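You operate a simulated robot arm through the tools that you are given. There is no shell and no other tool. Be economical: measure what you need, move in short steps, check, and stop when the job is done.

You run a simulated two-armed robot. Do the job below in one go: nothing can be reset, and whatever is moved stays where it is left.

## Task
Take the yellow cloth from the top of the steel counter and lay it out flat on the top of the pine table with the rail.

Only the result counts: the job must be done as asked and must still hold three seconds after the hand-in. Knocking over, shifting, dropping, spilling or breaking anything else fails it. Flat cloth is picked up by pressing the open fingertips on it (5 to 10 N) and closing them slowly along it; thin cloth reads only 2 to 8 mm in the jaws.

## Robot
Two 7-joint arms with two-finger parallel grippers on one trunk, on a base that drives. Base frame: it is fixed to the floor where the robot stands at the start and does not move with it; the origin is under the middle of the robot, x ahead of it, y to its left, z up. Units: cm, degrees, N and s.
The left shoulder is at the start at [7, 16.3, 107], the right one opposite. Places, roughly: top of the pine table with the rail [50, 210, 80]. Payload 3.43 kg a hand.
The tool frame of a hand sits at the grasp point between the pads (the TCP): z along the fingers, y along the line on which they close. The tips reach 3.4 cm beyond it. Largest opening 12.8 cm; finger width 2.4, thickness 1.2; the body of the gripper, 4.8 by 13 cm, starts 9.6 cm behind the TCP.
Orientation is told as [roll, pitch, yaw] about the base's x, y, z axes, in that order, counted from this pose: with the fingers straight down and closing along the base's y, the tool's x points along the base's -x, its y along +y and its z along -z.

## Interface
- The arms move only by the tool drive_tool. It takes "left_deltas", "right_deltas" or both (then of equal length, played together; a hand with none holds still); each is a list of rows, each a list of 7 numbers: the shift along the base's x, y, z in cm, then the turn, a rotation vector about the base's x, y, z in rad, then the gripper command, from -1 (shut) to 1 (fully open), values between in proportion. In form: [[dx, dy, dz, wx, wy, wz, jaw], ...]. A call has 1 to 10 rows; each row is the pose to reach, as a shift and turn from the pose commanded when the call began. Each row takes 0.2 s and may step no farther than 5 cm and 8.6 degrees from the row before; otherwise, or with a gripper value out of range, the whole call is refused. A pose out of reach is approached as far as the arm can. The call stops where the force on the tool passes 40 N (or 10 N more than at its start, if that is more) or the arm is blocked; 0.2 s more then pass. Each finger travels about 15.3 cm/s and halts on what it meets, pressing with about 30 N; the grip force reading is that of the motor and also rises with nothing between the fingers. The clock runs only during rows and for 0.2 s after the last one: add rows that repeat a pose to give the fingers time. The reply holds the time, the measured pose of the TCP, the force on the tool along the base axes, the opening and the grip force, in the units named above and with some noise, and new pictures: "views" is both (left out), scene, wrist or none (wrist: the cameras of the hands that moved).
- Cameras (640 x 400 px; columns grow to the right, rows downward): "scene" is now at [13.72, 0.97, 129.4]; the picture's right is [0.10, -1.00, 0.00], its down [-0.62, -0.06, -0.78] and it looks along [0.78, 0.08, -0.62] (base axes); focal length 255 px, centre (320, 200). "left" rides on the left gripper at [7.6, 1.1, -16] in its tool frame; the picture's right is [-0.15, 0.99, 0.00], its down [-0.88, -0.13, -0.46] and it looks along [-0.45, -0.07, 0.89] (tool axes); focal length 234 px, centre (320, 200). "right" rides on the right gripper at [7.6, -1.1, -16] in its tool frame; the picture's right is [0.15, 0.99, 0.00], its down [-0.88, 0.13, -0.46] and it looks along [-0.45, 0.07, 0.89] (tool axes); focal length 234 px, centre (320, 200). There is no depth. A picture from a camera that has moved, and an enlarged one, comes with that camera's place and axes in the base frame and with its lens.
- lift_body(by): slides the trunk up (or, below 0, down) by that many cm; the arms and the scene camera ride with it, the base frame stays. It gives what a move gives, with no picture.
- base_move(legs): drives the robot by 1 to 6 legs, each [ahead, left, turn to the left] in cm, cm and degrees, along the robot's own axes; the way and the turn of a leg run together, so that a leg with both is an arc; at most 150 cm and 180 degrees a leg. The arms and the cameras ride along, it lands a little off, and it stops where it bumps. It gives what a move gives, and a new picture of the scene camera.
- turn_head(pan, tilt): turns the head with the scene camera to pan (to the left, within 86 degrees either way) and tilt (down, from -29 to 69), counted from straight ahead of the robot. It gives what a move gives, and a new picture of the scene camera.
- inspect(camera, box): a new picture of the part [left, top, right, bottom] of that camera's present view, enlarged. The clock stands still meanwhile.
- close_job(): hands the job in; it is judged then, once.

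Go step by step. Nothing tells you exact positions but the pictures and the camera data: compare them with the known pose of the tool, close in by small moves and look again before you grip or let go. The budget is 120 turns and 260 pictures, counting those below and the enlarged ones. Unless the task says otherwise, let go and move clear before handing in, and close with one line.

The tools are called after "Emit:" by a JSON object that holds its "method" and its "body". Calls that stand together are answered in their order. drive_tool: Moves the arms, as the interface text tells. Its arguments: {"type":"object","properties":{"left_deltas":{"type":"array","items":{"type":"array","items":{"type":"number"}}},"right_deltas":{"type":"array","items":{"type":"array","items":{"type":"number"}}},"views":{"type":"string","enum":["both","scene","wrist","none"]}},"required":[]} The other tools are called the same way: lift_body (by) slides the trunk up or down; base_move (legs) drives the base; turn_head (pan, tilt) turns the head that bears the scene camera; inspect (camera, box) takes an enlarged picture of a part of a camera's view; close_job () hands the job in.

At the start:

```text
clock: 0.0
left_ee_pos: [66.63, 27.6, 101.89]
left_tool_rot: [0.1, 0.0, 0.0]
left_force: [-0.7, 0.4, -0.1]
left_gripper_width: 12.77
left_finger_force: 0.1
right_ee_pos: [60.19, -18.76, 101.97]
right_tool_rot: [0.0, 0.0, 0.0]
right_force: [0.4, -0.3, 0.7]
right_gripper_width: 12.8
right_finger_force: 0.1
trunk travel left (down, up): [-55.0, 39.0]
robot x, y, heading: [0.1, -0.01, 0.1]
head pan, tilt: [5.5, 38.7]
```

scene: 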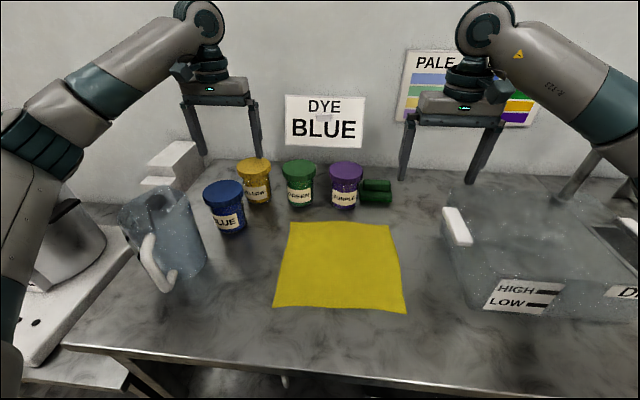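
right: 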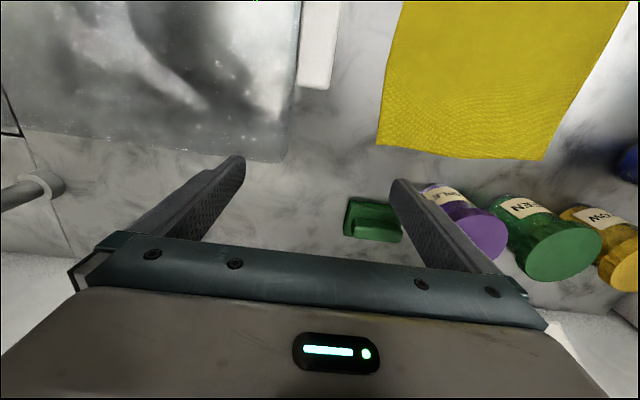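
left: 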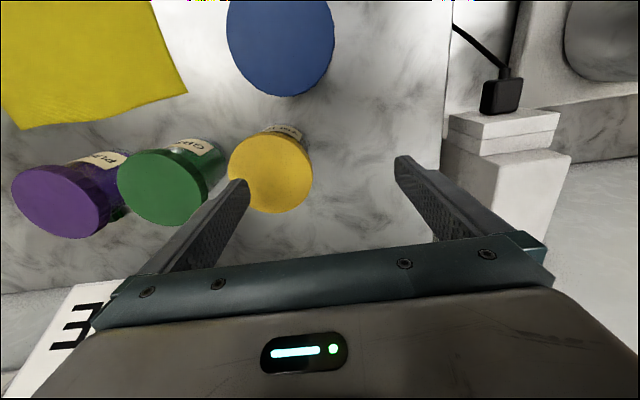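

The yellow cloth lies about x 39–65, y -13–14, lying flat with jars behind it. I first look to the left to see the pine table and the way there.

Emit:
{"method": "turn_head", "body": {"pan": 75, "tilt": 25}}

Emit:
{"method": "turn_head", "body": {"pan": 45, "tilt": 30}}

```text
clock: 1.4
left_ee_pos: [66.75, 27.65, 101.82]
left_tool_rot: [0.1, 0.0, 0.1]
left_force: [-0.8, -0.4, 0.0]
left_gripper_width: 12.82
left_finger_force: 0.0
right_ee_pos: [60.27, -18.75, 101.91]
right_tool_rot: [-0.1, 0.0, 0.0]
right_force: [0.6, 0.4, 0.4]
right_gripper_width: 12.8
right_finger_force: 0.2
trunk travel left (down, up): [-55.0, 39.0]
robot x, y, heading: [-0.11, 0.17, -0.3]
head pan, tilt: [75.0, 25.0]
camera scene: at [7.56, 9.04, 131.53], right [0.97, -0.26, 0.0], down [-0.11, -0.41, -0.91], along [0.24, 0.88, -0.42], focal length 255 px, centre (320, 200)
```

scene: 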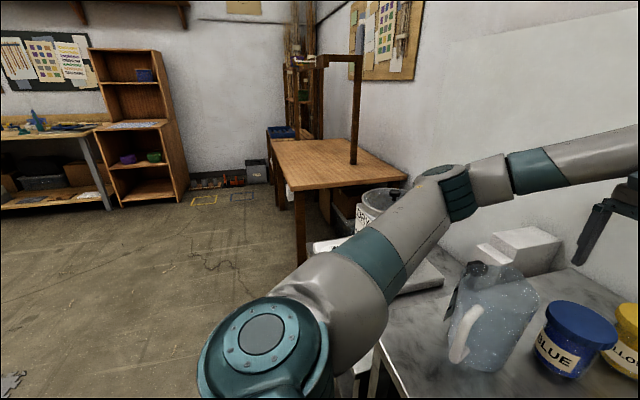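

```text
clock: 2.4
left_ee_pos: [66.71, 27.61, 101.98]
left_tool_rot: [0.1, 0.0, 0.0]
left_force: [-0.6, -0.1, 0.2]
left_gripper_width: 12.79
left_finger_force: 0.1
right_ee_pos: [60.22, -18.75, 101.86]
right_tool_rot: [0.0, 0.0, -0.1]
right_force: [0.2, 0.5, -0.4]
right_gripper_width: 12.79
right_finger_force: 0.0
trunk travel left (down, up): [-55.0, 39.0]
robot x, y, heading: [0.12, -0.02, -0.0]
head pan, tilt: [45.0, 30.0]
camera scene: at [11.56, 6.54, 130.74], right [0.71, -0.71, 0.0], down [-0.35, -0.35, -0.87], along [0.61, 0.61, -0.5], focal length 255 px, centre (320, 200)
```

scene: 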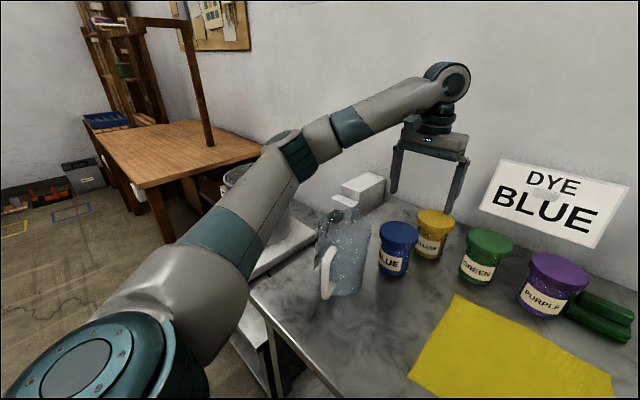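

The floor to the left is clear. The pine table spans about x 27–94, y 133–256, with a rail at x≈75, well above the top. I'll bring the hands inward and clear of the pitcher, then back the base up a little so that the cloth's near corners are in comfortable reach.

Emit:
{"method": "drive_tool", "body": {"left_deltas": [[0, -2, 3, 0, 0, 0, 0.5], [0, -6, 4, 0, 0, 0, 0], [0, -10, 4, 0, 0, 0, -0.5], [0, -14, 4, 0, 0, 0, -0.53], [0, -17.5, 4, 0, 0, 0, -0.53]], "right_deltas": [[0, 1, 3, 0, 0, 0, 0.5], [0, 3, 4, 0, 0, 0, 0], [0, 6, 4, 0, 0, 0, -0.5], [0, 8.7, 4, 0, 0, 0, -0.53], [0, 8.7, 4, 0, 0, 0, -0.53]], "views": "none"}}

Emit:
{"method": "turn_head", "body": {"pan": 0, "tilt": 50}}

Emit:
{"method": "base_move", "body": {"legs": [[-9, 0, 0]]}}

```text
clock: 3.6
left_ee_pos: [66.99, 9.97, 106.0]
left_tool_rot: [-0.1, 0.0, 0.0]
left_force: [-0.3, 0.0, 0.4]
left_gripper_width: 3.0
left_finger_force: 0.1
right_ee_pos: [60.07, -9.91, 105.89]
right_tool_rot: [0.1, 0.0, 0.0]
right_force: [0.2, -0.2, -0.2]
right_gripper_width: 2.99
right_finger_force: 0.1
trunk travel left (down, up): [-55.0, 39.0]
robot x, y, heading: [0.32, 0.25, -0.0]
head pan, tilt: [45.0, 30.0]
```

```text
clock: 4.7
left_ee_pos: [67.0, 10.15, 105.95]
left_tool_rot: [0.1, 0.0, 0.0]
left_force: [-0.8, 0.5, 0.1]
left_gripper_width: 3.0
left_finger_force: 0.1
right_ee_pos: [60.0, -9.78, 106.09]
right_tool_rot: [0.0, 0.0, 0.0]
right_force: [0.6, 0.5, 0.3]
right_gripper_width: 3.01
right_finger_force: 0.1
trunk travel left (down, up): [-55.0, 39.0]
robot x, y, heading: [0.19, -0.07, 0.0]
head pan, tilt: [0.0, 50.0]
camera scene: at [12.87, 0.16, 127.79], right [0.0, -1.0, 0.0], down [-0.77, 0.0, -0.64], along [0.64, 0.0, -0.77], focal length 255 px, centre (320, 200)
```

scene: 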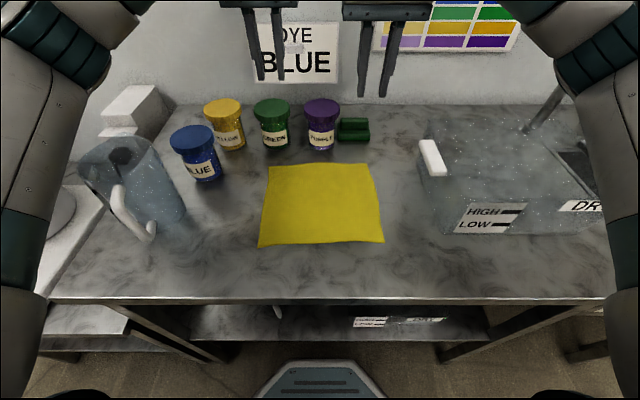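

```text
clock: 5.8
left_ee_pos: [57.91, 10.15, 105.89]
left_tool_rot: [0.0, 0.0, 0.0]
left_force: [0.2, 0.4, 1.1]
left_gripper_width: 3.01
left_finger_force: 0.0
right_ee_pos: [51.03, -9.77, 105.86]
right_tool_rot: [0.0, 0.0, 0.0]
right_force: [0.8, -0.5, 0.6]
right_gripper_width: 3.02
right_finger_force: 0.1
trunk travel left (down, up): [-55.0, 39.0]
robot x, y, heading: [-8.89, 0.07, 0.1]
head pan, tilt: [0.0, 50.0]
camera scene: at [3.78, 0.14, 127.79], right [0.0, -1.0, 0.0], down [-0.77, 0.0, -0.64], along [0.64, 0.0, -0.77], focal length 255 px, centre (320, 200)
```

scene: 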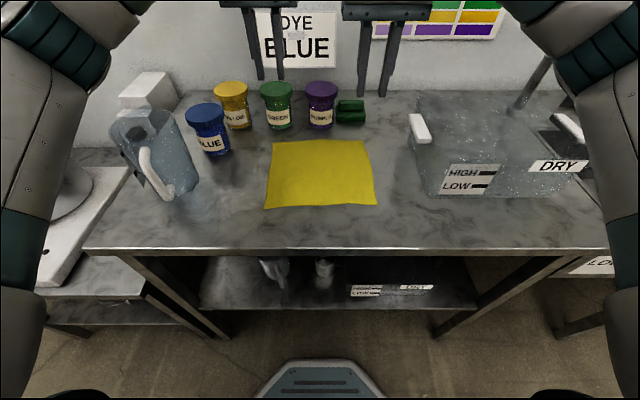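

The cloth corners check out: near-left (39,13), near-right (40.5,-13). I move both hands above the near corners and look.

Emit:
{"method": "drive_tool", "body": {"left_deltas": [[-4, 0, -2, 0, 0, 0, -0.53], [-8, 0, -4, 0, 0, 0, -0.53], [-12, 0, -7, 0, 0, 0, -0.53], [-15.9, 0, -10, 0, 0, 0, -0.53], [-15.9, 0, -14, 0, 0, 0, -0.53], [-15.9, 0, -17.5, 0, 0, 0, -0.53], [-15.9, 0, -17.5, 0, 0, 0, -0.53]], "right_deltas": [[-2, 0, -2, 0, 0, 0, -0.53], [-4, 0, -4, 0, 0, 0, -0.53], [-6, 0, -7, 0, 0, 0, -0.53], [-8, 0, -10, 0, 0, 0, -0.53], [-8, 0, -14, 0, 0, 0, -0.53], [-8, 0, -17.5, 0, 0, 0, -0.53], [-8, 0, -17.5, 0, 0, 0, -0.53]]}}

```text
clock: 7.3
left_ee_pos: [41.68, 10.03, 89.76]
left_tool_rot: [-0.1, -1.3, 0.0]
left_force: [-0.5, 0.7, -0.1]
left_gripper_width: 3.01
left_finger_force: 0.0
right_ee_pos: [42.78, -9.88, 89.52]
right_tool_rot: [0.7, -1.2, 0.0]
right_force: [6.0, -0.5, 34.8]
right_gripper_width: 3.01
right_finger_force: 0.7
trunk travel left (down, up): [-55.0, 39.0]
robot x, y, heading: [-8.92, 0.04, -0.1]
head pan, tilt: [0.0, 50.0]
stopped in row 7 (right hand): the force on the tool passed its limit (the readings are from after the stop); the commanded pose is now the measured one
camera scene: at [2.89, -0.12, 127.9], right [0.0, -1.0, 0.0], down [-0.76, 0.0, -0.65], along [0.65, 0.0, -0.76], focal length 255 px, centre (320, 200)
camera right: at [34.94, -11.2, 105.28], right [-0.15, 0.99, 0.01], down [0.87, 0.13, 0.47], along [0.47, 0.08, -0.88], focal length 234 px, centre (320, 200)
camera left: at [33.7, 11.07, 105.64], right [0.15, 0.99, 0.0], down [0.87, -0.13, 0.48], along [0.47, -0.07, -0.88], focal length 234 px, centre (320, 200)
```

scene: 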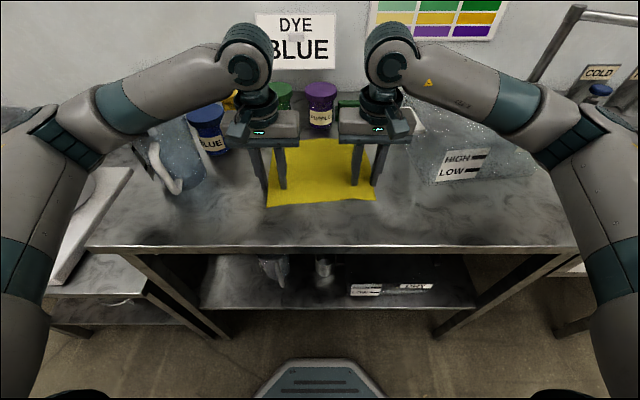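
right: 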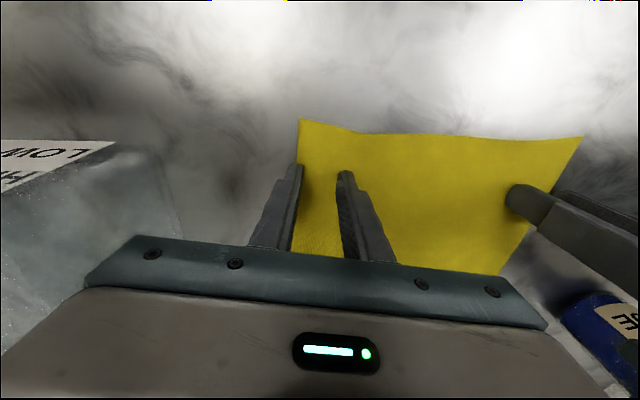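
left: 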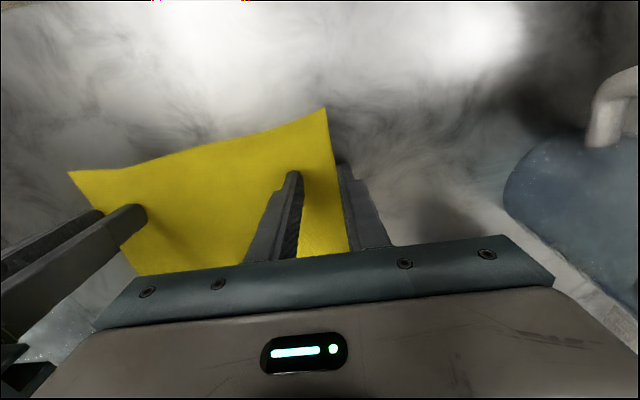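

Triangulating with the two base positions, the counter's top is really near z≈85.5, so the right tips have touched it already, with the cloth spanning x 37–59, y ±12. I raise the hands slightly and shift them inward and toward the edge.

Emit:
{"method": "drive_tool", "body": {"left_deltas": [[0, 0, 1.5, 0, 0, 0, -0.53], [-1.2, -0.8, 1.5, 0, 0, 0, -0.53], [-2.4, -1.5, 1.5, 0, 0.022, 0, -0.53], [-2.4, -1.5, 1.5, 0, 0.022, 0, -0.53]], "right_deltas": [[0, 0, 1.5, 0, 0, 0, -0.53], [-1.2, 0.5, 1.5, 0, 0, 0, -0.53], [-2.4, 1.0, 1.5, 0, 0.022, 0, -0.53], [-2.4, 1.0, 1.5, 0, 0.022, 0, -0.53]], "views": "both"}}

```text
clock: 8.3
left_ee_pos: [39.71, 8.64, 90.33]
left_tool_rot: [-0.2, 0.8, -0.1]
left_force: [0.5, 0.9, 0.0]
left_gripper_width: 3.0
left_finger_force: 0.1
right_ee_pos: [40.69, -8.87, 90.28]
right_tool_rot: [0.2, 1.1, 0.1]
right_force: [-0.6, -0.6, -1.0]
right_gripper_width: 3.01
right_finger_force: 0.1
trunk travel left (down, up): [-55.0, 39.0]
robot x, y, heading: [-8.97, -0.22, 0.0]
head pan, tilt: [0.0, 50.0]
camera scene: at [3.7, 0.22, 127.77], right [0.0, -1.0, 0.0], down [-0.77, 0.0, -0.64], along [0.64, 0.0, -0.77], focal length 255 px, centre (320, 200)
camera right: at [33.49, -10.03, 106.37], right [-0.15, 0.99, 0.01], down [0.89, 0.13, 0.44], along [0.43, 0.07, -0.9], focal length 234 px, centre (320, 200)
camera left: at [32.34, 9.78, 106.62], right [0.15, 0.99, -0.01], down [0.89, -0.13, 0.44], along [0.44, -0.07, -0.9], focal length 234 px, centre (320, 200)
```

scene: 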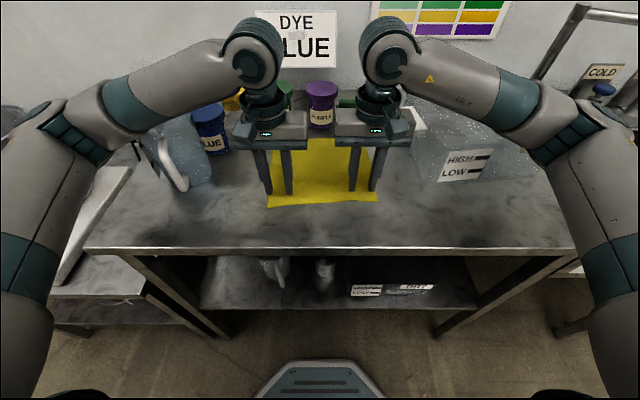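
right: 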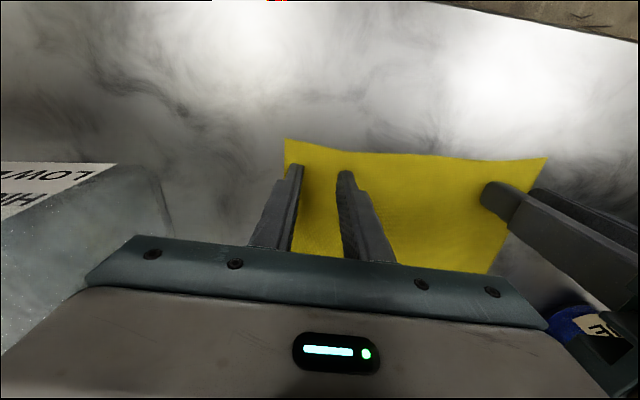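
left: 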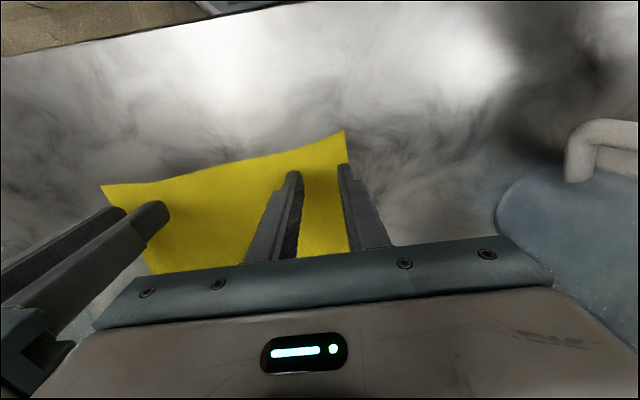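

Emit:
{"method": "drive_tool", "body": {"left_deltas": [[-0.8, -1.0, 0, 0, -0.016, 0, -0.53], [-0.8, -1.0, -0.5, 0, -0.016, 0, -0.53], [-0.8, -1.0, -0.9, 0, -0.016, 0, -0.53], [-0.8, -1.0, -0.9, 0, -0.016, 0, -0.53]], "right_deltas": [[-0.6, 0.5, 0, 0, -0.018, 0, -0.53], [-0.6, 0.5, -0.5, 0, -0.018, 0, -0.53], [-0.6, 0.5, -0.9, 0, -0.018, 0, -0.53], [-0.6, 0.5, -0.9, 0, -0.018, 0, -0.53]], "views": "none"}}

```text
clock: 9.3
left_ee_pos: [38.72, 7.56, 89.81]
left_tool_rot: [-0.1, -0.6, 0.0]
left_force: [-0.5, -0.7, -0.2]
left_gripper_width: 3.04
left_finger_force: 0.0
right_ee_pos: [39.75, -8.44, 89.51]
right_tool_rot: [0.4, -0.3, 0.0]
right_force: [-0.9, 0.7, -0.3]
right_gripper_width: 3.01
right_finger_force: 0.0
trunk travel left (down, up): [-55.0, 39.0]
robot x, y, heading: [-9.07, -0.16, 0.1]
head pan, tilt: [0.0, 50.0]
```

Emit:
{"method": "drive_tool", "body": {"left_deltas": [[0, 0, -0.3, 0, 0, 0, -0.53], [0, 0, -0.6, 0, 0, 0, -0.53], [0, 0, -0.6, 0, 0, 0, -0.53]], "right_deltas": [[0, 0, -0.2, 0, 0, 0, -0.53], [0, 0, -0.4, 0, 0, 0, -0.53], [0, 0, -0.4, 0, 0, 0, -0.53]], "views": "none"}}

```text
clock: 10.1
left_ee_pos: [38.61, 7.52, 89.61]
left_tool_rot: [-0.1, -0.8, -0.1]
left_force: [1.3, -1.0, 4.8]
left_gripper_width: 3.0
left_finger_force: 0.0
right_ee_pos: [39.58, -8.32, 89.49]
right_tool_rot: [0.6, -0.5, 0.1]
right_force: [4.2, -0.3, 23.7]
right_gripper_width: 3.0
right_finger_force: 0.2
trunk travel left (down, up): [-55.0, 39.0]
robot x, y, heading: [-9.38, 0.0, 0.1]
head pan, tilt: [0.0, 50.0]
```

Emit:
{"method": "drive_tool", "body": {"left_deltas": [[0, 0, -0.1, 0, 0, 0, -0.53], [0, 0, -0.1, 0, 0, 0, -0.53]], "right_deltas": [[0, 0, 0.28, 0, 0, 0, -0.53], [0, 0, 0.28, 0, 0, 0, -0.53]], "views": "both"}}

```text
clock: 10.9
left_ee_pos: [38.88, 7.55, 89.57]
left_tool_rot: [-0.2, -1.3, 0.0]
left_force: [0.4, 0.2, 0.3]
left_gripper_width: 2.98
left_finger_force: 0.0
right_ee_pos: [39.8, -8.31, 89.55]
right_tool_rot: [0.3, -0.2, 0.2]
right_force: [-0.4, -0.9, 20.2]
right_gripper_width: 3.01
right_finger_force: 0.0
trunk travel left (down, up): [-55.0, 39.0]
robot x, y, heading: [-8.97, 0.23, -0.0]
head pan, tilt: [0.0, 50.0]
stopped in row 2 (left hand): the force on the tool passed its limit (the readings are from after the stop); the commanded pose is now the measured one
camera scene: at [3.22, 0.04, 127.79], right [0.0, -1.0, 0.0], down [-0.76, 0.0, -0.65], along [0.65, 0.0, -0.76], focal length 255 px, centre (320, 200)
camera right: at [32.23, -9.55, 105.39], right [-0.15, 0.99, 0.01], down [0.88, 0.13, 0.46], along [0.46, 0.08, -0.89], focal length 234 px, centre (320, 200)
camera left: at [30.89, 8.72, 105.51], right [0.15, 0.99, 0.0], down [0.87, -0.13, 0.48], along [0.47, -0.07, -0.88], focal length 234 px, centre (320, 200)
```

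scene: 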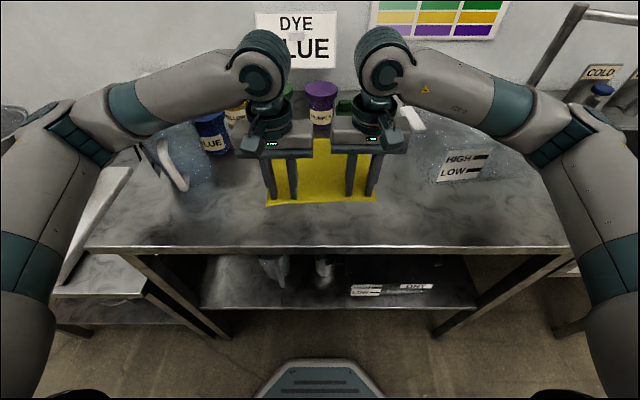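
right: 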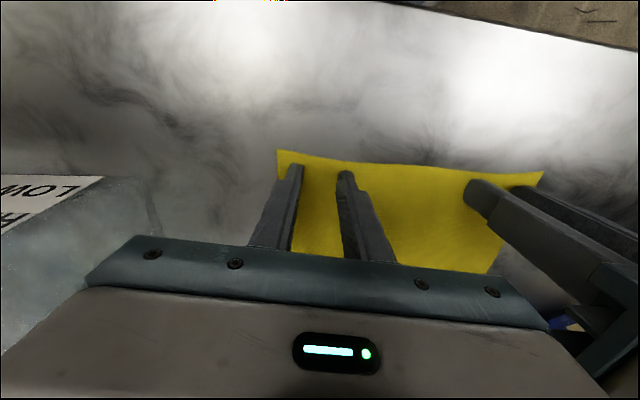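
left: 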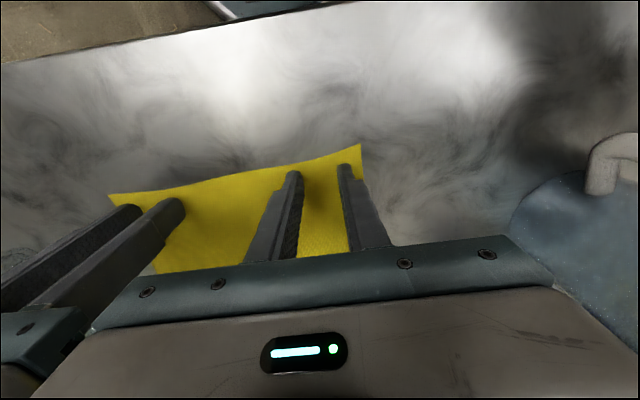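

The pair rocks the trunk when both press. I'll press with one hand at a time: raise the right a little, lower the left very gently.

Emit:
{"method": "drive_tool", "body": {"left_deltas": [[0, 0, 0.2, 0, 0, 0, -0.53], [0, 0, 0.2, 0, 0, 0, -0.53], [0, 0, 0.2, 0, 0, 0, -0.53], [0, 0, 0.2, 0, 0, 0, -0.53]], "right_deltas": [[0, 0, 0.4, 0, 0, 0, -0.53], [0, 0, 0.8, 0, 0, 0, -0.53], [0, 0, 0.8, 0, 0, 0, -0.53], [0, 0, 0.8, 0, 0, 0, -0.53]], "views": "none"}}

Emit:
{"method": "drive_tool", "body": {"left_deltas": [[0, 0, -0.1, 0, 0, 0, -0.53], [0, 0, -0.2, 0, 0, 0, -0.53], [0, 0, -0.2, 0, 0, 0, -0.53]], "views": "none"}}

```text
clock: 11.9
left_ee_pos: [38.84, 7.56, 89.51]
left_tool_rot: [-0.2, -0.8, -0.1]
left_force: [0.7, 0.2, 5.4]
left_gripper_width: 3.01
left_finger_force: 0.3
right_ee_pos: [39.78, -8.34, 90.11]
right_tool_rot: [0.4, -0.2, 0.2]
right_force: [-0.4, -0.5, 0.0]
right_gripper_width: 3.01
right_finger_force: 0.1
trunk travel left (down, up): [-55.0, 39.0]
robot x, y, heading: [-9.08, -0.37, -0.0]
head pan, tilt: [0.0, 50.0]
```

```text
clock: 12.6
left_ee_pos: [39.01, 7.56, 89.66]
left_tool_rot: [-0.4, -1.0, 0.0]
left_force: [-1.4, -0.3, 18.5]
left_gripper_width: 3.02
left_finger_force: 0.1
right_ee_pos: [39.91, -8.15, 90.1]
right_tool_rot: [0.3, -0.1, 0.2]
right_force: [0.3, 0.5, 0.0]
right_gripper_width: 3.0
right_finger_force: 0.0
trunk travel left (down, up): [-55.0, 39.0]
robot x, y, heading: [-9.28, 0.44, -0.1]
head pan, tilt: [0.0, 50.0]
stopped in row 3 (left hand): the force on the tool passed its limit (the readings are from after the stop); the commanded pose is now the measured one
```

Emit:
{"method": "drive_tool", "body": {"left_deltas": [[0, 0, 0.05, 0, 0, 0, -0.53], [0, 0, 0.05, 0, 0, 0, -0.53], [0, 0, 0.05, 0, 0, 0, -0.53]], "views": "none"}}

```text
clock: 13.4
left_ee_pos: [39.1, 7.67, 89.58]
left_tool_rot: [-0.4, -1.0, 0.0]
left_force: [3.4, -1.0, 27.3]
left_gripper_width: 2.99
left_finger_force: 0.1
right_ee_pos: [39.97, -8.36, 90.19]
right_tool_rot: [0.3, 0.0, 0.1]
right_force: [0.1, -0.4, -0.7]
right_gripper_width: 3.01
right_finger_force: 0.0
trunk travel left (down, up): [-55.0, 39.0]
robot x, y, heading: [-8.75, 0.02, 0.1]
head pan, tilt: [0.0, 50.0]
```

Emit:
{"method": "drive_tool", "body": {"left_deltas": [[0, 0, 0.15, 0, 0, 0, -0.53], [0, 0, 0.15, 0, 0, 0, -0.53], [0, 0, 0.15, 0, 0, 0, -0.53]], "views": "none"}}

```text
clock: 14.2
left_ee_pos: [38.96, 7.49, 89.49]
left_tool_rot: [-0.4, -0.9, 0.0]
left_force: [2.3, -1.1, 20.2]
left_gripper_width: 2.94
left_finger_force: 0.0
right_ee_pos: [39.93, -8.26, 90.06]
right_tool_rot: [0.4, 0.0, 0.0]
right_force: [-0.2, 0.3, 0.9]
right_gripper_width: 3.02
right_finger_force: 0.0
trunk travel left (down, up): [-55.0, 39.0]
robot x, y, heading: [-9.33, -0.11, -0.1]
head pan, tilt: [0.0, 50.0]
```

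Emit:
{"method": "drive_tool", "body": {"left_deltas": [[0, 0, 0.22, 0, 0, 0, -0.53], [0, 0, 0.22, 0, 0, 0, -0.53], [0, 0, 0.22, 0, 0, 0, -0.53]], "views": "none"}}

```text
clock: 15.0
left_ee_pos: [39.16, 7.72, 89.58]
left_tool_rot: [-0.4, -0.8, 0.0]
left_force: [0.4, 0.7, -0.1]
left_gripper_width: 3.01
left_finger_force: 0.0
right_ee_pos: [40.09, -8.19, 90.11]
right_tool_rot: [0.3, 0.0, 0.2]
right_force: [0.1, 0.0, -0.2]
right_gripper_width: 3.01
right_finger_force: 0.1
trunk travel left (down, up): [-55.0, 39.0]
robot x, y, heading: [-9.43, 0.26, -0.0]
head pan, tilt: [0.0, 50.0]
```

Off again; lower by a hair and read.

Emit:
{"method": "drive_tool", "body": {"left_deltas": [[0, 0, -0.08, 0, 0, 0, -0.53], [0, 0, -0.08, 0, 0, 0, -0.53], [0, 0, -0.08, 0, 0, 0, -0.53]], "views": "none"}}

```text
clock: 15.8
left_ee_pos: [39.12, 7.64, 89.65]
left_tool_rot: [-0.4, -0.7, 0.0]
left_force: [-0.5, -0.4, -0.5]
left_gripper_width: 2.99
left_finger_force: 0.0
right_ee_pos: [40.11, -8.22, 89.92]
right_tool_rot: [0.3, 0.0, 0.1]
right_force: [-0.3, -0.1, -0.2]
right_gripper_width: 3.02
right_finger_force: 0.0
trunk travel left (down, up): [-55.0, 39.0]
robot x, y, heading: [-9.06, -0.05, -0.0]
head pan, tilt: [0.0, 50.0]
```

Emit:
{"method": "drive_tool", "body": {"left_deltas": [[0, 0, -0.1, 0, 0, 0, -0.53], [0, 0, -0.1, 0, 0, 0, -0.53], [0, 0, -0.1, 0, 0, 0, -0.53]], "views": "none"}}

```text
clock: 16.6
left_ee_pos: [39.01, 7.48, 89.54]
left_tool_rot: [-0.4, -0.8, 0.0]
left_force: [-0.5, 0.2, 2.4]
left_gripper_width: 3.02
left_finger_force: 0.0
right_ee_pos: [40.06, -8.28, 89.99]
right_tool_rot: [0.3, 0.1, 0.0]
right_force: [0.3, -0.5, 0.5]
right_gripper_width: 3.0
right_finger_force: 0.1
trunk travel left (down, up): [-55.0, 39.0]
robot x, y, heading: [-9.19, 0.2, 0.1]
head pan, tilt: [0.0, 50.0]
```

Light contact now; press a little more and close slowly along the cloth.

Emit:
{"method": "drive_tool", "body": {"left_deltas": [[0, 0, -0.12, 0, 0, 0, -0.53], [0, 0, -0.12, 0, 0, 0, -0.58], [0, 0, -0.12, 0, 0, 0, -0.64], [0, 0, -0.12, 0, 0, 0, -0.7], [0, 0, -0.12, 0, 0, 0, -0.76], [0, 0, -0.12, 0, 0, 0, -0.82], [0, 0, -0.12, 0, 0, 0, -0.88], [0, 0, -0.12, 0, 0, 0, -0.94], [0, 0, -0.12, 0, 0, 0, -1], [0, 0, -0.12, 0, 0, 0, -1]], "views": "wrist"}}

```text
clock: 18.8
left_ee_pos: [38.91, 7.65, 89.47]
left_tool_rot: [-0.4, -0.9, 0.0]
left_force: [1.9, 1.1, 20.7]
left_gripper_width: 0.18
left_finger_force: 29.9
right_ee_pos: [39.94, -8.25, 90.16]
right_tool_rot: [0.3, 0.0, 0.2]
right_force: [0.6, -0.4, -0.4]
right_gripper_width: 3.0
right_finger_force: 0.0
trunk travel left (down, up): [-55.0, 39.0]
robot x, y, heading: [-8.89, 0.22, 0.2]
head pan, tilt: [0.0, 50.0]
camera left: at [31.17, 8.84, 105.51], right [0.15, 0.99, 0.0], down [0.87, -0.13, 0.47], along [0.47, -0.07, -0.88], focal length 234 px, centre (320, 200)
```

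left: 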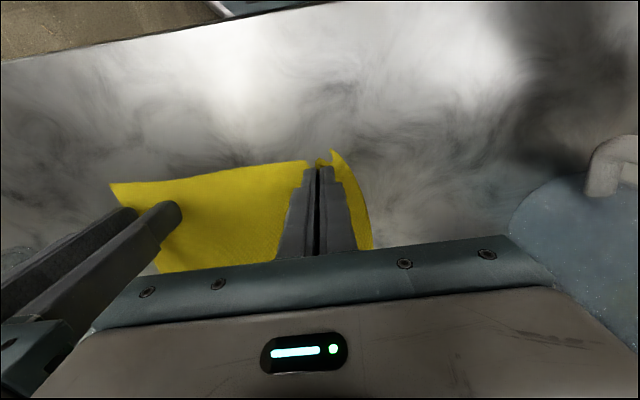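

The left has gathered the cloth (about 2 mm between the pads). I ease the left up slightly and lower the right until it touches.

Emit:
{"method": "drive_tool", "body": {"left_deltas": [[0, 0, 0.2, 0, 0, 0, -1], [0, 0, 0.4, 0, 0, 0, -1], [0, 0, 0.4, 0, 0, 0, -1], [0, 0, 0.4, 0, 0, 0, -1]], "right_deltas": [[0, 0, -0.2, 0, 0, 0, -0.53], [0, 0, -0.4, 0, 0, 0, -0.53], [0, 0, -0.5, 0, 0, 0, -0.53], [0, 0, -0.5, 0, 0, 0, -0.53]], "views": "none"}}

```text
clock: 19.8
left_ee_pos: [39.12, 7.65, 89.9]
left_tool_rot: [-0.5, -0.8, 0.0]
left_force: [-1.0, -0.4, 0.6]
left_gripper_width: 0.16
left_finger_force: 30.1
right_ee_pos: [39.93, -8.19, 89.45]
right_tool_rot: [0.3, 0.1, 0.1]
right_force: [0.2, -0.4, 2.5]
right_gripper_width: 2.99
right_finger_force: 0.6
trunk travel left (down, up): [-55.0, 39.0]
robot x, y, heading: [-9.18, 0.33, 0.1]
head pan, tilt: [0.0, 50.0]
```

Emit:
{"method": "drive_tool", "body": {"right_deltas": [[0, 0, -0.12, 0, 0, 0, -0.53], [0, 0, -0.12, 0, 0, 0, -0.58], [0, 0, -0.12, 0, 0, 0, -0.64], [0, 0, -0.12, 0, 0, 0, -0.7], [0, 0, -0.12, 0, 0, 0, -0.76], [0, 0, -0.12, 0, 0, 0, -0.82], [0, 0, -0.12, 0, 0, 0, -0.88], [0, 0, -0.12, 0, 0, 0, -0.94], [0, 0, -0.12, 0, 0, 0, -1], [0, 0, -0.12, 0, 0, 0, -1]], "views": "wrist"}}

```text
clock: 22.0
left_ee_pos: [39.03, 7.65, 89.98]
left_tool_rot: [-0.3, -0.8, 0.0]
left_force: [0.0, -0.7, 0.3]
left_gripper_width: 0.16
left_finger_force: 30.1
right_ee_pos: [39.93, -8.12, 89.47]
right_tool_rot: [0.3, -0.1, 0.1]
right_force: [0.6, 0.6, 24.1]
right_gripper_width: 0.0
right_finger_force: 30.2
trunk travel left (down, up): [-55.0, 39.0]
robot x, y, heading: [-9.21, -0.15, -0.0]
head pan, tilt: [0.0, 50.0]
camera right: at [32.44, -9.36, 105.42], right [-0.15, 0.99, 0.01], down [0.88, 0.13, 0.46], along [0.45, 0.07, -0.89], focal length 234 px, centre (320, 200)
```

right: 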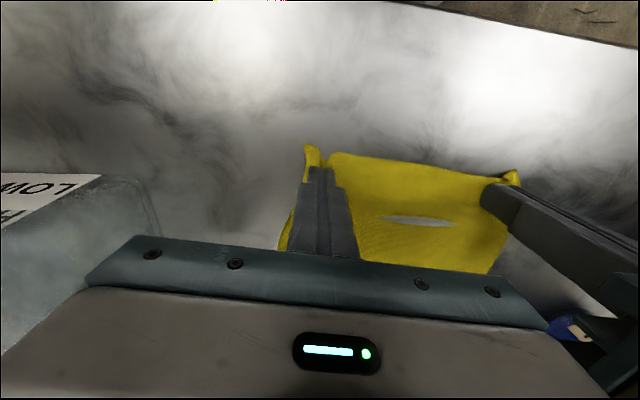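

The right reads 0 mm, so it may have slipped. I lift both a few cm to see.

Emit:
{"method": "drive_tool", "body": {"left_deltas": [[0, 0, 1, 0, 0, 0, -1], [0, 0, 2, 0, 0, 0, -1], [0, 0, 3, 0, 0, 0, -1], [0, 0, 3, 0, 0, 0, -1]], "right_deltas": [[0, 0, 1, 0, 0, 0, -1], [0, 0, 2, 0, 0, 0, -1], [0, 0, 3, 0, 0, 0, -1], [0, 0, 3, 0, 0, 0, -1]]}}

```text
clock: 23.0
left_ee_pos: [39.22, 7.6, 92.79]
left_tool_rot: [-0.4, -0.6, 0.0]
left_force: [-0.5, 0.4, 0.8]
left_gripper_width: 0.14
left_finger_force: 30.1
right_ee_pos: [40.17, -8.05, 92.41]
right_tool_rot: [0.2, 0.1, 0.0]
right_force: [0.4, -0.8, 0.3]
right_gripper_width: 0.02
right_finger_force: 30.3
trunk travel left (down, up): [-55.0, 39.0]
robot x, y, heading: [-9.17, 0.37, -0.0]
head pan, tilt: [0.0, 50.0]
camera scene: at [3.72, 0.21, 127.78], right [0.0, -1.0, 0.0], down [-0.77, 0.0, -0.64], along [0.64, 0.0, -0.77], focal length 255 px, centre (320, 200)
camera right: at [32.65, -9.35, 108.35], right [-0.15, 0.99, 0.01], down [0.88, 0.13, 0.45], along [0.45, 0.07, -0.89], focal length 234 px, centre (320, 200)
camera left: at [31.3, 8.79, 108.81], right [0.15, 0.99, 0.0], down [0.87, -0.13, 0.47], along [0.46, -0.07, -0.88], focal length 234 px, centre (320, 200)
```

scene: 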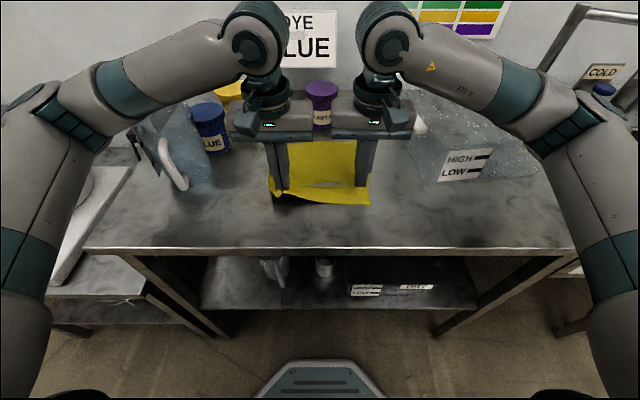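
right: 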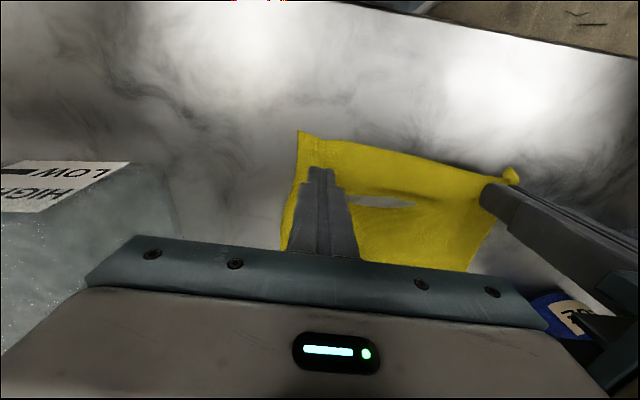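
left: 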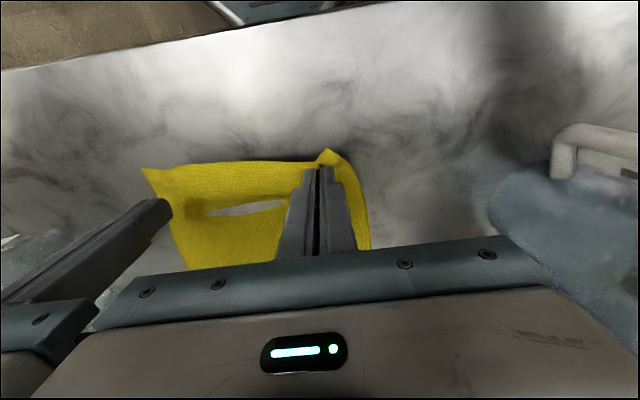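

Left holds; right missed. I set the left back down to just above the counter, reopen the right, and try again a bit farther in from the cloth's side edge.

Emit:
{"method": "drive_tool", "body": {"left_deltas": [[0, 0.4, -1, 0, 0, 0, -1], [0, 0.8, -2, 0, 0, 0, -1], [0, 1, -2.7, 0, 0, 0, -1], [0, 1, -2.7, 0, 0, 0, -1], [0, 1, -2.7, 0, 0, 0, -1]], "right_deltas": [[0, 0.2, 0, 0, 0, 0, -0.8], [0, 0.5, 0, 0, 0, 0, -0.5], [0, 0.7, -1, 0, 0, 0, -0.45], [0, 0.7, -2, 0, 0, 0, -0.45], [0, 0.7, -2.2, 0, 0, 0, -0.45]]}}

```text
clock: 24.2
left_ee_pos: [39.13, 8.56, 90.13]
left_tool_rot: [-0.4, -0.8, 0.0]
left_force: [0.2, 0.1, 0.6]
left_gripper_width: 0.14
left_finger_force: 30.0
right_ee_pos: [40.08, -7.54, 90.4]
right_tool_rot: [0.3, 0.1, 0.1]
right_force: [-0.6, -0.5, -0.2]
right_gripper_width: 3.52
right_finger_force: 0.1
trunk travel left (down, up): [-55.0, 39.0]
robot x, y, heading: [-9.22, 0.11, -0.2]
head pan, tilt: [0.0, 50.0]
camera scene: at [3.71, 0.22, 127.79], right [0.0, -1.0, 0.0], down [-0.77, 0.0, -0.64], along [0.64, 0.0, -0.77], focal length 255 px, centre (320, 200)
camera right: at [32.6, -8.72, 106.2], right [-0.15, 0.99, 0.01], down [0.88, 0.13, 0.46], along [0.45, 0.07, -0.89], focal length 234 px, centre (320, 200)
camera left: at [31.3, 9.81, 106.07], right [0.15, 0.99, 0.0], down [0.87, -0.13, 0.47], along [0.46, -0.07, -0.88], focal length 234 px, centre (320, 200)
```

scene: 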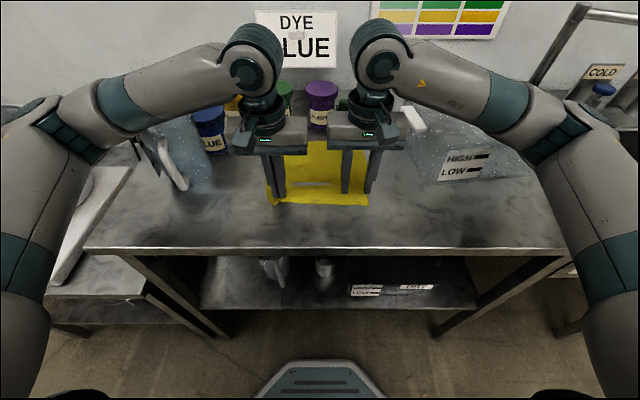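
right: 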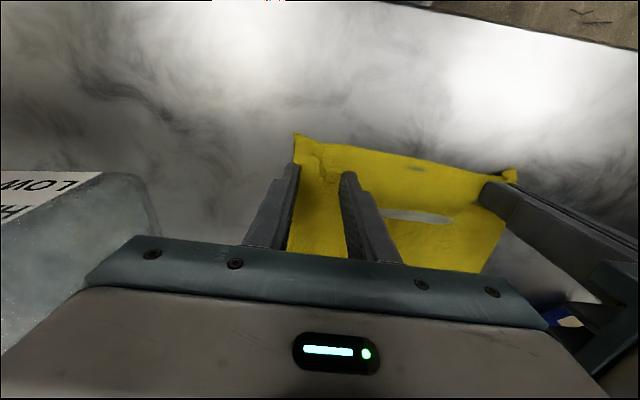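
left: 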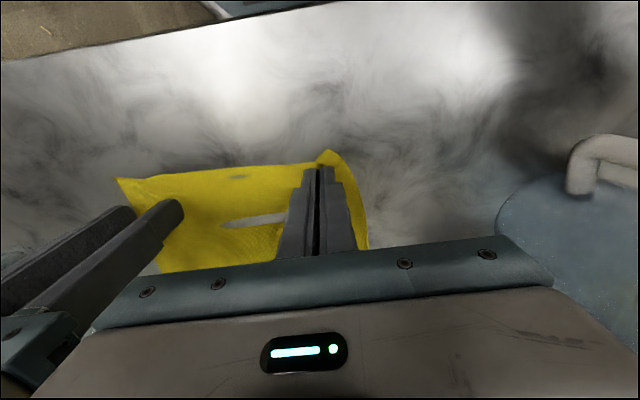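

Emit:
{"method": "drive_tool", "body": {"right_deltas": [[0, 0.4, 0, 0, 0, 0, -0.45], [0, 0.7, -0.3, 0, 0, 0, -0.45], [0, 0.7, -0.6, 0, 0, 0, -0.45], [0, 0.7, -0.8, 0, 0, 0, -0.45], [0, 0.7, -0.85, 0, 0, 0, -0.45], [0, 0.7, -0.85, 0, 0, 0, -0.45]], "views": "none"}}

```text
clock: 25.6
left_ee_pos: [38.98, 8.65, 90.22]
left_tool_rot: [-0.4, -1.0, 0.0]
left_force: [0.2, 0.1, 0.3]
left_gripper_width: 0.19
left_finger_force: 29.8
right_ee_pos: [40.02, -6.73, 89.53]
right_tool_rot: [0.4, 0.0, 0.0]
right_force: [2.4, -1.7, 22.2]
right_gripper_width: 3.58
right_finger_force: 0.5
trunk travel left (down, up): [-55.0, 39.0]
robot x, y, heading: [-9.13, 0.13, 0.2]
head pan, tilt: [0.0, 50.0]
```

Emit:
{"method": "drive_tool", "body": {"right_deltas": [[0, 0, 0.25, 0, 0, 0, -0.45], [0, 0, 0.25, 0, 0, 0, -0.45], [0, 0, 0.25, 0, 0, 0, -0.45]], "views": "none"}}

```text
clock: 26.4
left_ee_pos: [38.95, 8.71, 90.16]
left_tool_rot: [-0.4, -0.8, 0.1]
left_force: [0.0, 1.0, 0.2]
left_gripper_width: 0.16
left_finger_force: 29.9
right_ee_pos: [40.07, -6.62, 89.54]
right_tool_rot: [0.3, 0.2, 0.1]
right_force: [-0.9, 0.2, 5.4]
right_gripper_width: 3.53
right_finger_force: 0.4
trunk travel left (down, up): [-55.0, 39.0]
robot x, y, heading: [-8.76, -0.13, -0.0]
head pan, tilt: [0.0, 50.0]
```

Emit:
{"method": "drive_tool", "body": {"right_deltas": [[0, 0, -0.07, 0, 0, 0, -0.45], [0, 0, -0.07, 0, 0, 0, -0.48], [0, 0, -0.07, 0, 0, 0, -0.52], [0, 0, -0.07, 0, 0, 0, -0.56], [0, 0, -0.07, 0, 0, 0, -0.6], [0, 0, -0.07, 0, 0, 0, -0.64], [0, 0, -0.07, 0, 0, 0, -0.68], [0, 0, -0.07, 0, 0, 0, -0.72], [0, 0, -0.07, 0, 0, 0, -0.76]], "views": "wrist"}}

```text
clock: 28.4
left_ee_pos: [39.03, 8.71, 90.1]
left_tool_rot: [-0.4, -0.8, 0.0]
left_force: [-0.5, 0.3, -0.3]
left_gripper_width: 0.16
left_finger_force: 29.9
right_ee_pos: [40.12, -6.75, 89.59]
right_tool_rot: [0.3, 0.1, 0.0]
right_force: [0.8, 0.1, 1.7]
right_gripper_width: 1.56
right_finger_force: 0.1
trunk travel left (down, up): [-55.0, 39.0]
robot x, y, heading: [-9.23, -0.08, -0.1]
head pan, tilt: [0.0, 50.0]
camera right: at [32.64, -8.0, 105.46], right [-0.15, 0.99, 0.01], down [0.88, 0.13, 0.45], along [0.45, 0.07, -0.89], focal length 234 px, centre (320, 200)
```

right: 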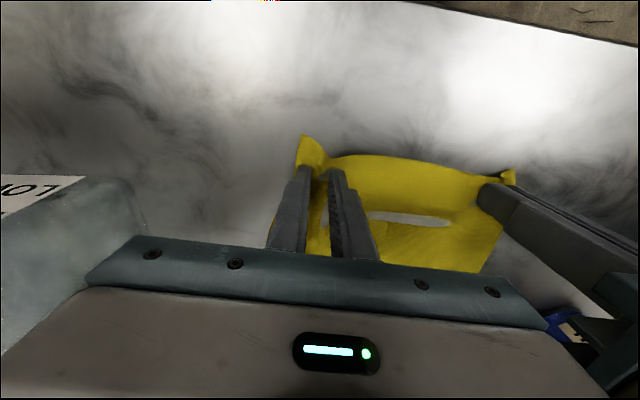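

The cloth is buckling up between the fingers. Press a touch more and finish the closing.

Emit:
{"method": "drive_tool", "body": {"right_deltas": [[0, 0, -0.1, 0, 0, 0, -0.76], [0, 0, -0.12, 0, 0, 0, -0.8], [0, 0, -0.12, 0, 0, 0, -0.84], [0, 0, -0.12, 0, 0, 0, -0.88], [0, 0, -0.12, 0, 0, 0, -0.92], [0, 0, -0.12, 0, 0, 0, -0.96], [0, 0, -0.12, 0, 0, 0, -1], [0, 0, -0.12, 0, 0, 0, -1]], "views": "wrist"}}

```text
clock: 30.2
left_ee_pos: [39.03, 8.53, 90.07]
left_tool_rot: [-0.5, -0.9, 0.1]
left_force: [-0.2, -13.2, -0.4]
left_gripper_width: 0.15
left_finger_force: 30.4
right_ee_pos: [40.03, -6.71, 89.44]
right_tool_rot: [0.4, 0.0, 0.1]
right_force: [1.1, 14.1, 14.6]
right_gripper_width: 0.18
right_finger_force: 30.1
trunk travel left (down, up): [-55.0, 39.0]
robot x, y, heading: [-9.17, 0.02, -0.2]
head pan, tilt: [0.0, 50.0]
camera right: at [32.54, -7.97, 105.43], right [-0.15, 0.99, 0.01], down [0.88, 0.13, 0.46], along [0.45, 0.07, -0.89], focal length 234 px, centre (320, 200)
```

right: 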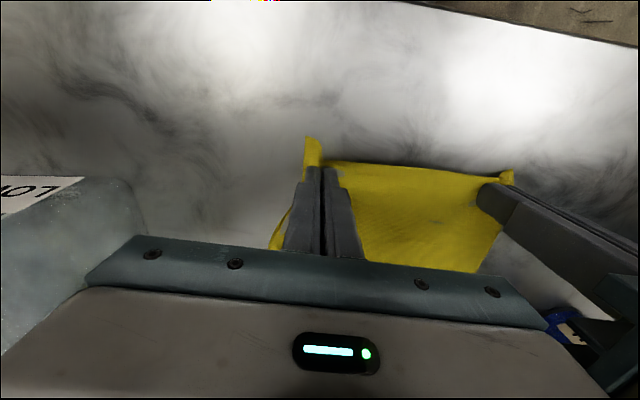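

Both hands now hold the cloth (1.5–1.8 mm each, with tension between). I ease the tension slightly and lift.

Emit:
{"method": "drive_tool", "body": {"left_deltas": [[0, -0.2, 0.5, 0, 0, 0, -1], [0, -0.2, 2, 0, 0, 0, -1], [0, -0.2, 4, 0, 0, 0, -1], [0, -0.2, 6, 0, 0, 0, -1], [0, -0.2, 8, 0, 0, 0, -1], [0, -0.2, 10, 0, 0, 0, -1]], "right_deltas": [[0, 0.2, 0.9, 0, 0, 0, -1], [0, 0.2, 2.5, 0, 0, 0, -1], [0, 0.2, 4.5, 0, 0, 0, -1], [0, 0.2, 6.5, 0, 0, 0, -1], [0, 0.2, 8.5, 0, 0, 0, -1], [0, 0.2, 10.5, 0, 0, 0, -1]]}}

```text
clock: 31.6
left_ee_pos: [39.13, 8.42, 100.24]
left_tool_rot: [-0.4, -0.8, -0.1]
left_force: [0.6, -4.3, 0.3]
left_gripper_width: 0.17
left_finger_force: 30.0
right_ee_pos: [39.94, -6.71, 99.85]
right_tool_rot: [0.3, 0.1, 0.1]
right_force: [-0.2, 4.3, 0.4]
right_gripper_width: 0.17
right_finger_force: 30.0
trunk travel left (down, up): [-55.0, 39.0]
robot x, y, heading: [-9.1, -0.04, -0.1]
head pan, tilt: [0.0, 50.0]
camera scene: at [3.65, 0.2, 127.79], right [0.0, -1.0, 0.0], down [-0.77, 0.0, -0.64], along [0.64, 0.0, -0.77], focal length 255 px, centre (320, 200)
camera right: at [32.44, -7.88, 115.85], right [-0.15, 0.99, 0.01], down [0.88, 0.13, 0.46], along [0.45, 0.07, -0.89], focal length 234 px, centre (320, 200)
camera left: at [31.28, 9.58, 116.18], right [0.15, 0.99, 0.0], down [0.87, -0.13, 0.47], along [0.46, -0.07, -0.88], focal length 234 px, centre (320, 200)
```

scene: 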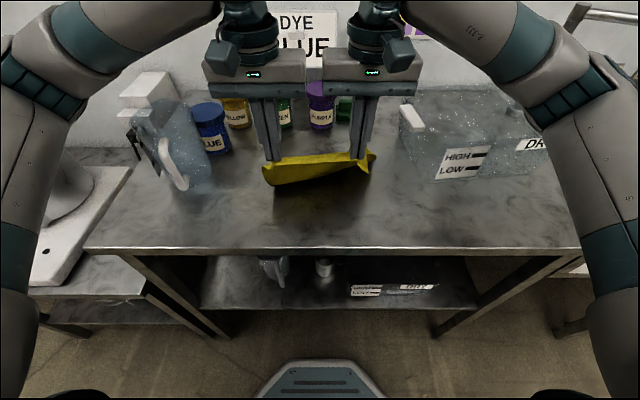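
right: 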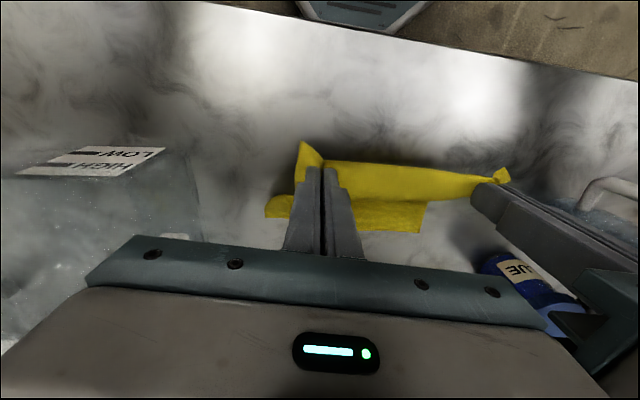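
left: 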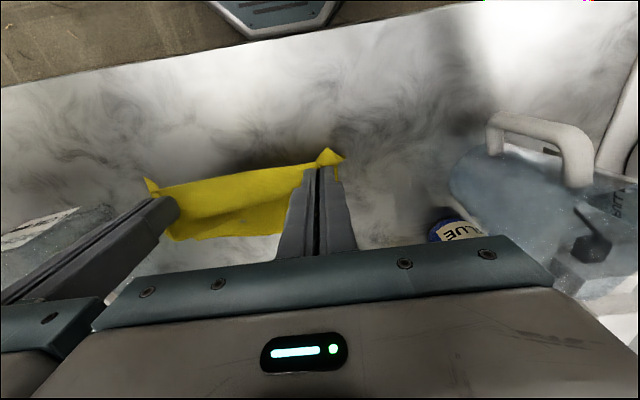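

The cloth is up and hanging. I raise the trunk so that it clears everything, then back out and drive left to the pine table.

Emit:
{"method": "lift_body", "body": {"by": 14}}

Emit:
{"method": "base_move", "body": {"legs": [[-33, 0, 0]]}}

Emit:
{"method": "turn_head", "body": {"pan": 70, "tilt": 35}}

```text
clock: 33.2
left_ee_pos: [39.17, 8.4, 114.11]
left_tool_rot: [-0.3, -0.8, 0.1]
left_force: [-0.6, -3.1, 0.7]
left_gripper_width: 0.15
left_finger_force: 30.2
right_ee_pos: [40.17, -6.57, 113.92]
right_tool_rot: [0.3, 0.1, 0.1]
right_force: [1.6, 3.9, 0.2]
right_gripper_width: 0.19
right_finger_force: 30.0
trunk travel left (down, up): [-69.0, 25.0]
robot x, y, heading: [-9.17, -0.09, -0.1]
head pan, tilt: [0.0, 50.0]
```

```text
clock: 35.5
left_ee_pos: [5.73, 8.48, 114.14]
left_tool_rot: [-0.3, -0.7, 0.1]
left_force: [0.8, -4.2, 0.5]
left_gripper_width: 0.15
left_finger_force: 29.9
right_ee_pos: [6.64, -6.58, 113.83]
right_tool_rot: [0.2, 0.1, 0.2]
right_force: [0.4, 3.7, 0.7]
right_gripper_width: 0.18
right_finger_force: 29.8
trunk travel left (down, up): [-69.0, 25.0]
robot x, y, heading: [-42.51, 0.06, 0.2]
head pan, tilt: [0.0, 50.0]
camera scene: at [-29.57, 0.2, 141.78], right [0.0, -1.0, 0.0], down [-0.77, 0.0, -0.64], along [0.64, 0.0, -0.77], focal length 255 px, centre (320, 200)
```

scene: 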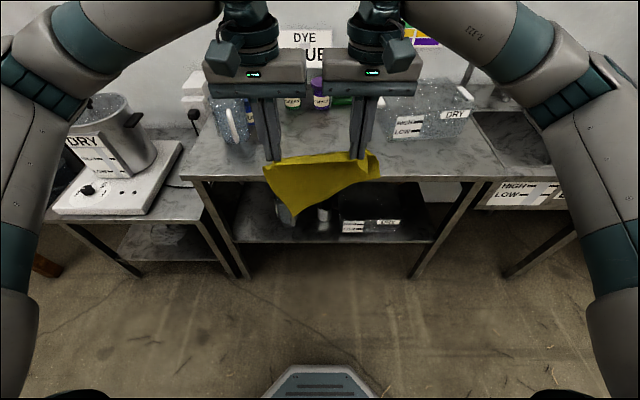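

```text
clock: 36.9
left_ee_pos: [5.85, 8.5, 114.12]
left_tool_rot: [-0.5, -0.7, 0.1]
left_force: [-0.3, -4.4, 0.8]
left_gripper_width: 0.18
left_finger_force: 30.2
right_ee_pos: [6.69, -6.57, 113.91]
right_tool_rot: [0.3, 0.1, 0.1]
right_force: [-0.2, 4.3, -0.7]
right_gripper_width: 0.17
right_finger_force: 30.6
trunk travel left (down, up): [-69.0, 25.0]
robot x, y, heading: [-42.1, -0.01, 0.1]
head pan, tilt: [70.0, 35.0]
camera scene: at [-34.29, 8.45, 143.96], right [0.94, -0.34, 0.0], down [-0.2, -0.54, -0.82], along [0.28, 0.77, -0.57], focal length 255 px, centre (320, 200)
```

scene: 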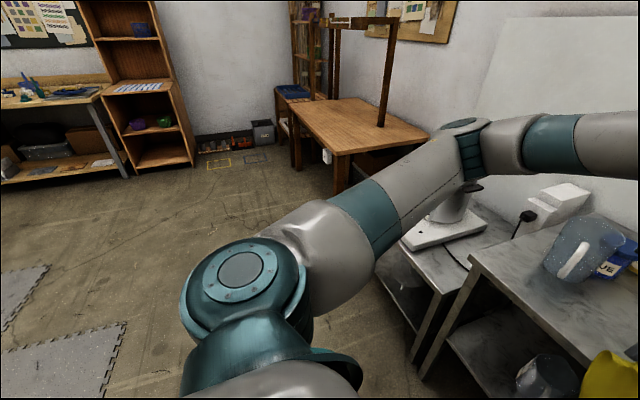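

The way is clear. I drive left in two legs, then face the table.

Emit:
{"method": "base_move", "body": {"legs": [[0, 100, 0], [0, 97, 0]]}}

Emit:
{"method": "turn_head", "body": {"pan": 0, "tilt": 35}}

```text
clock: 46.8
left_ee_pos: [3.78, 207.17, 114.08]
left_tool_rot: [-0.5, -0.8, 0.7]
left_force: [-1.2, -4.2, 0.0]
left_gripper_width: 0.12
left_finger_force: 30.3
right_ee_pos: [4.84, 192.14, 113.99]
right_tool_rot: [0.3, 0.1, 0.8]
right_force: [-0.8, 3.8, -0.1]
right_gripper_width: 0.15
right_finger_force: 29.8
trunk travel left (down, up): [-69.0, 25.0]
robot x, y, heading: [-44.69, 198.14, 0.6]
head pan, tilt: [70.0, 35.0]
camera scene: at [-36.36, 206.69, 143.96], right [0.94, -0.33, 0.0], down [-0.19, -0.54, -0.82], along [0.27, 0.77, -0.57], focal length 255 px, centre (320, 200)
```

scene: 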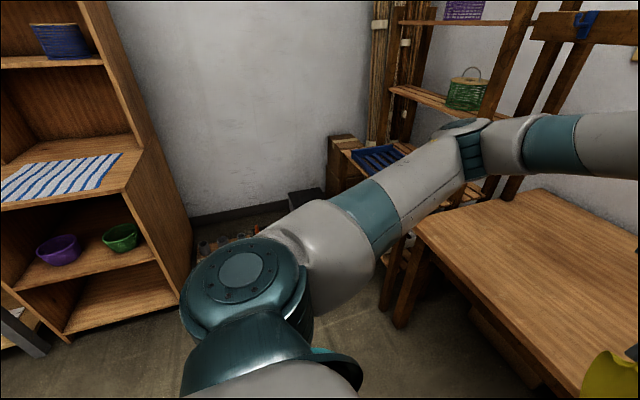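

```text
clock: 48.2
left_ee_pos: [3.74, 207.12, 114.11]
left_tool_rot: [-0.4, -0.7, 0.6]
left_force: [-1.0, -3.4, 0.6]
left_gripper_width: 0.17
left_finger_force: 30.4
right_ee_pos: [4.69, 192.04, 113.92]
right_tool_rot: [0.3, 0.0, 0.8]
right_force: [0.0, 3.7, 0.7]
right_gripper_width: 0.21
right_finger_force: 30.3
trunk travel left (down, up): [-69.0, 25.0]
robot x, y, heading: [-44.67, 198.13, 1.0]
head pan, tilt: [0.0, 35.0]
camera scene: at [-30.46, 198.5, 143.96], right [0.01, -1.0, 0.0], down [-0.57, -0.01, -0.82], along [0.82, 0.01, -0.57], focal length 255 px, centre (320, 200)
```

scene: 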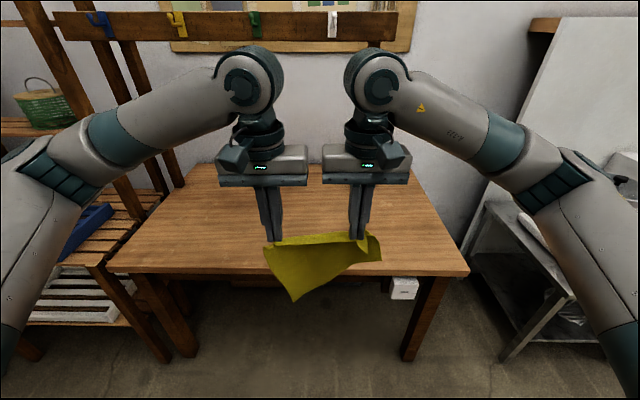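

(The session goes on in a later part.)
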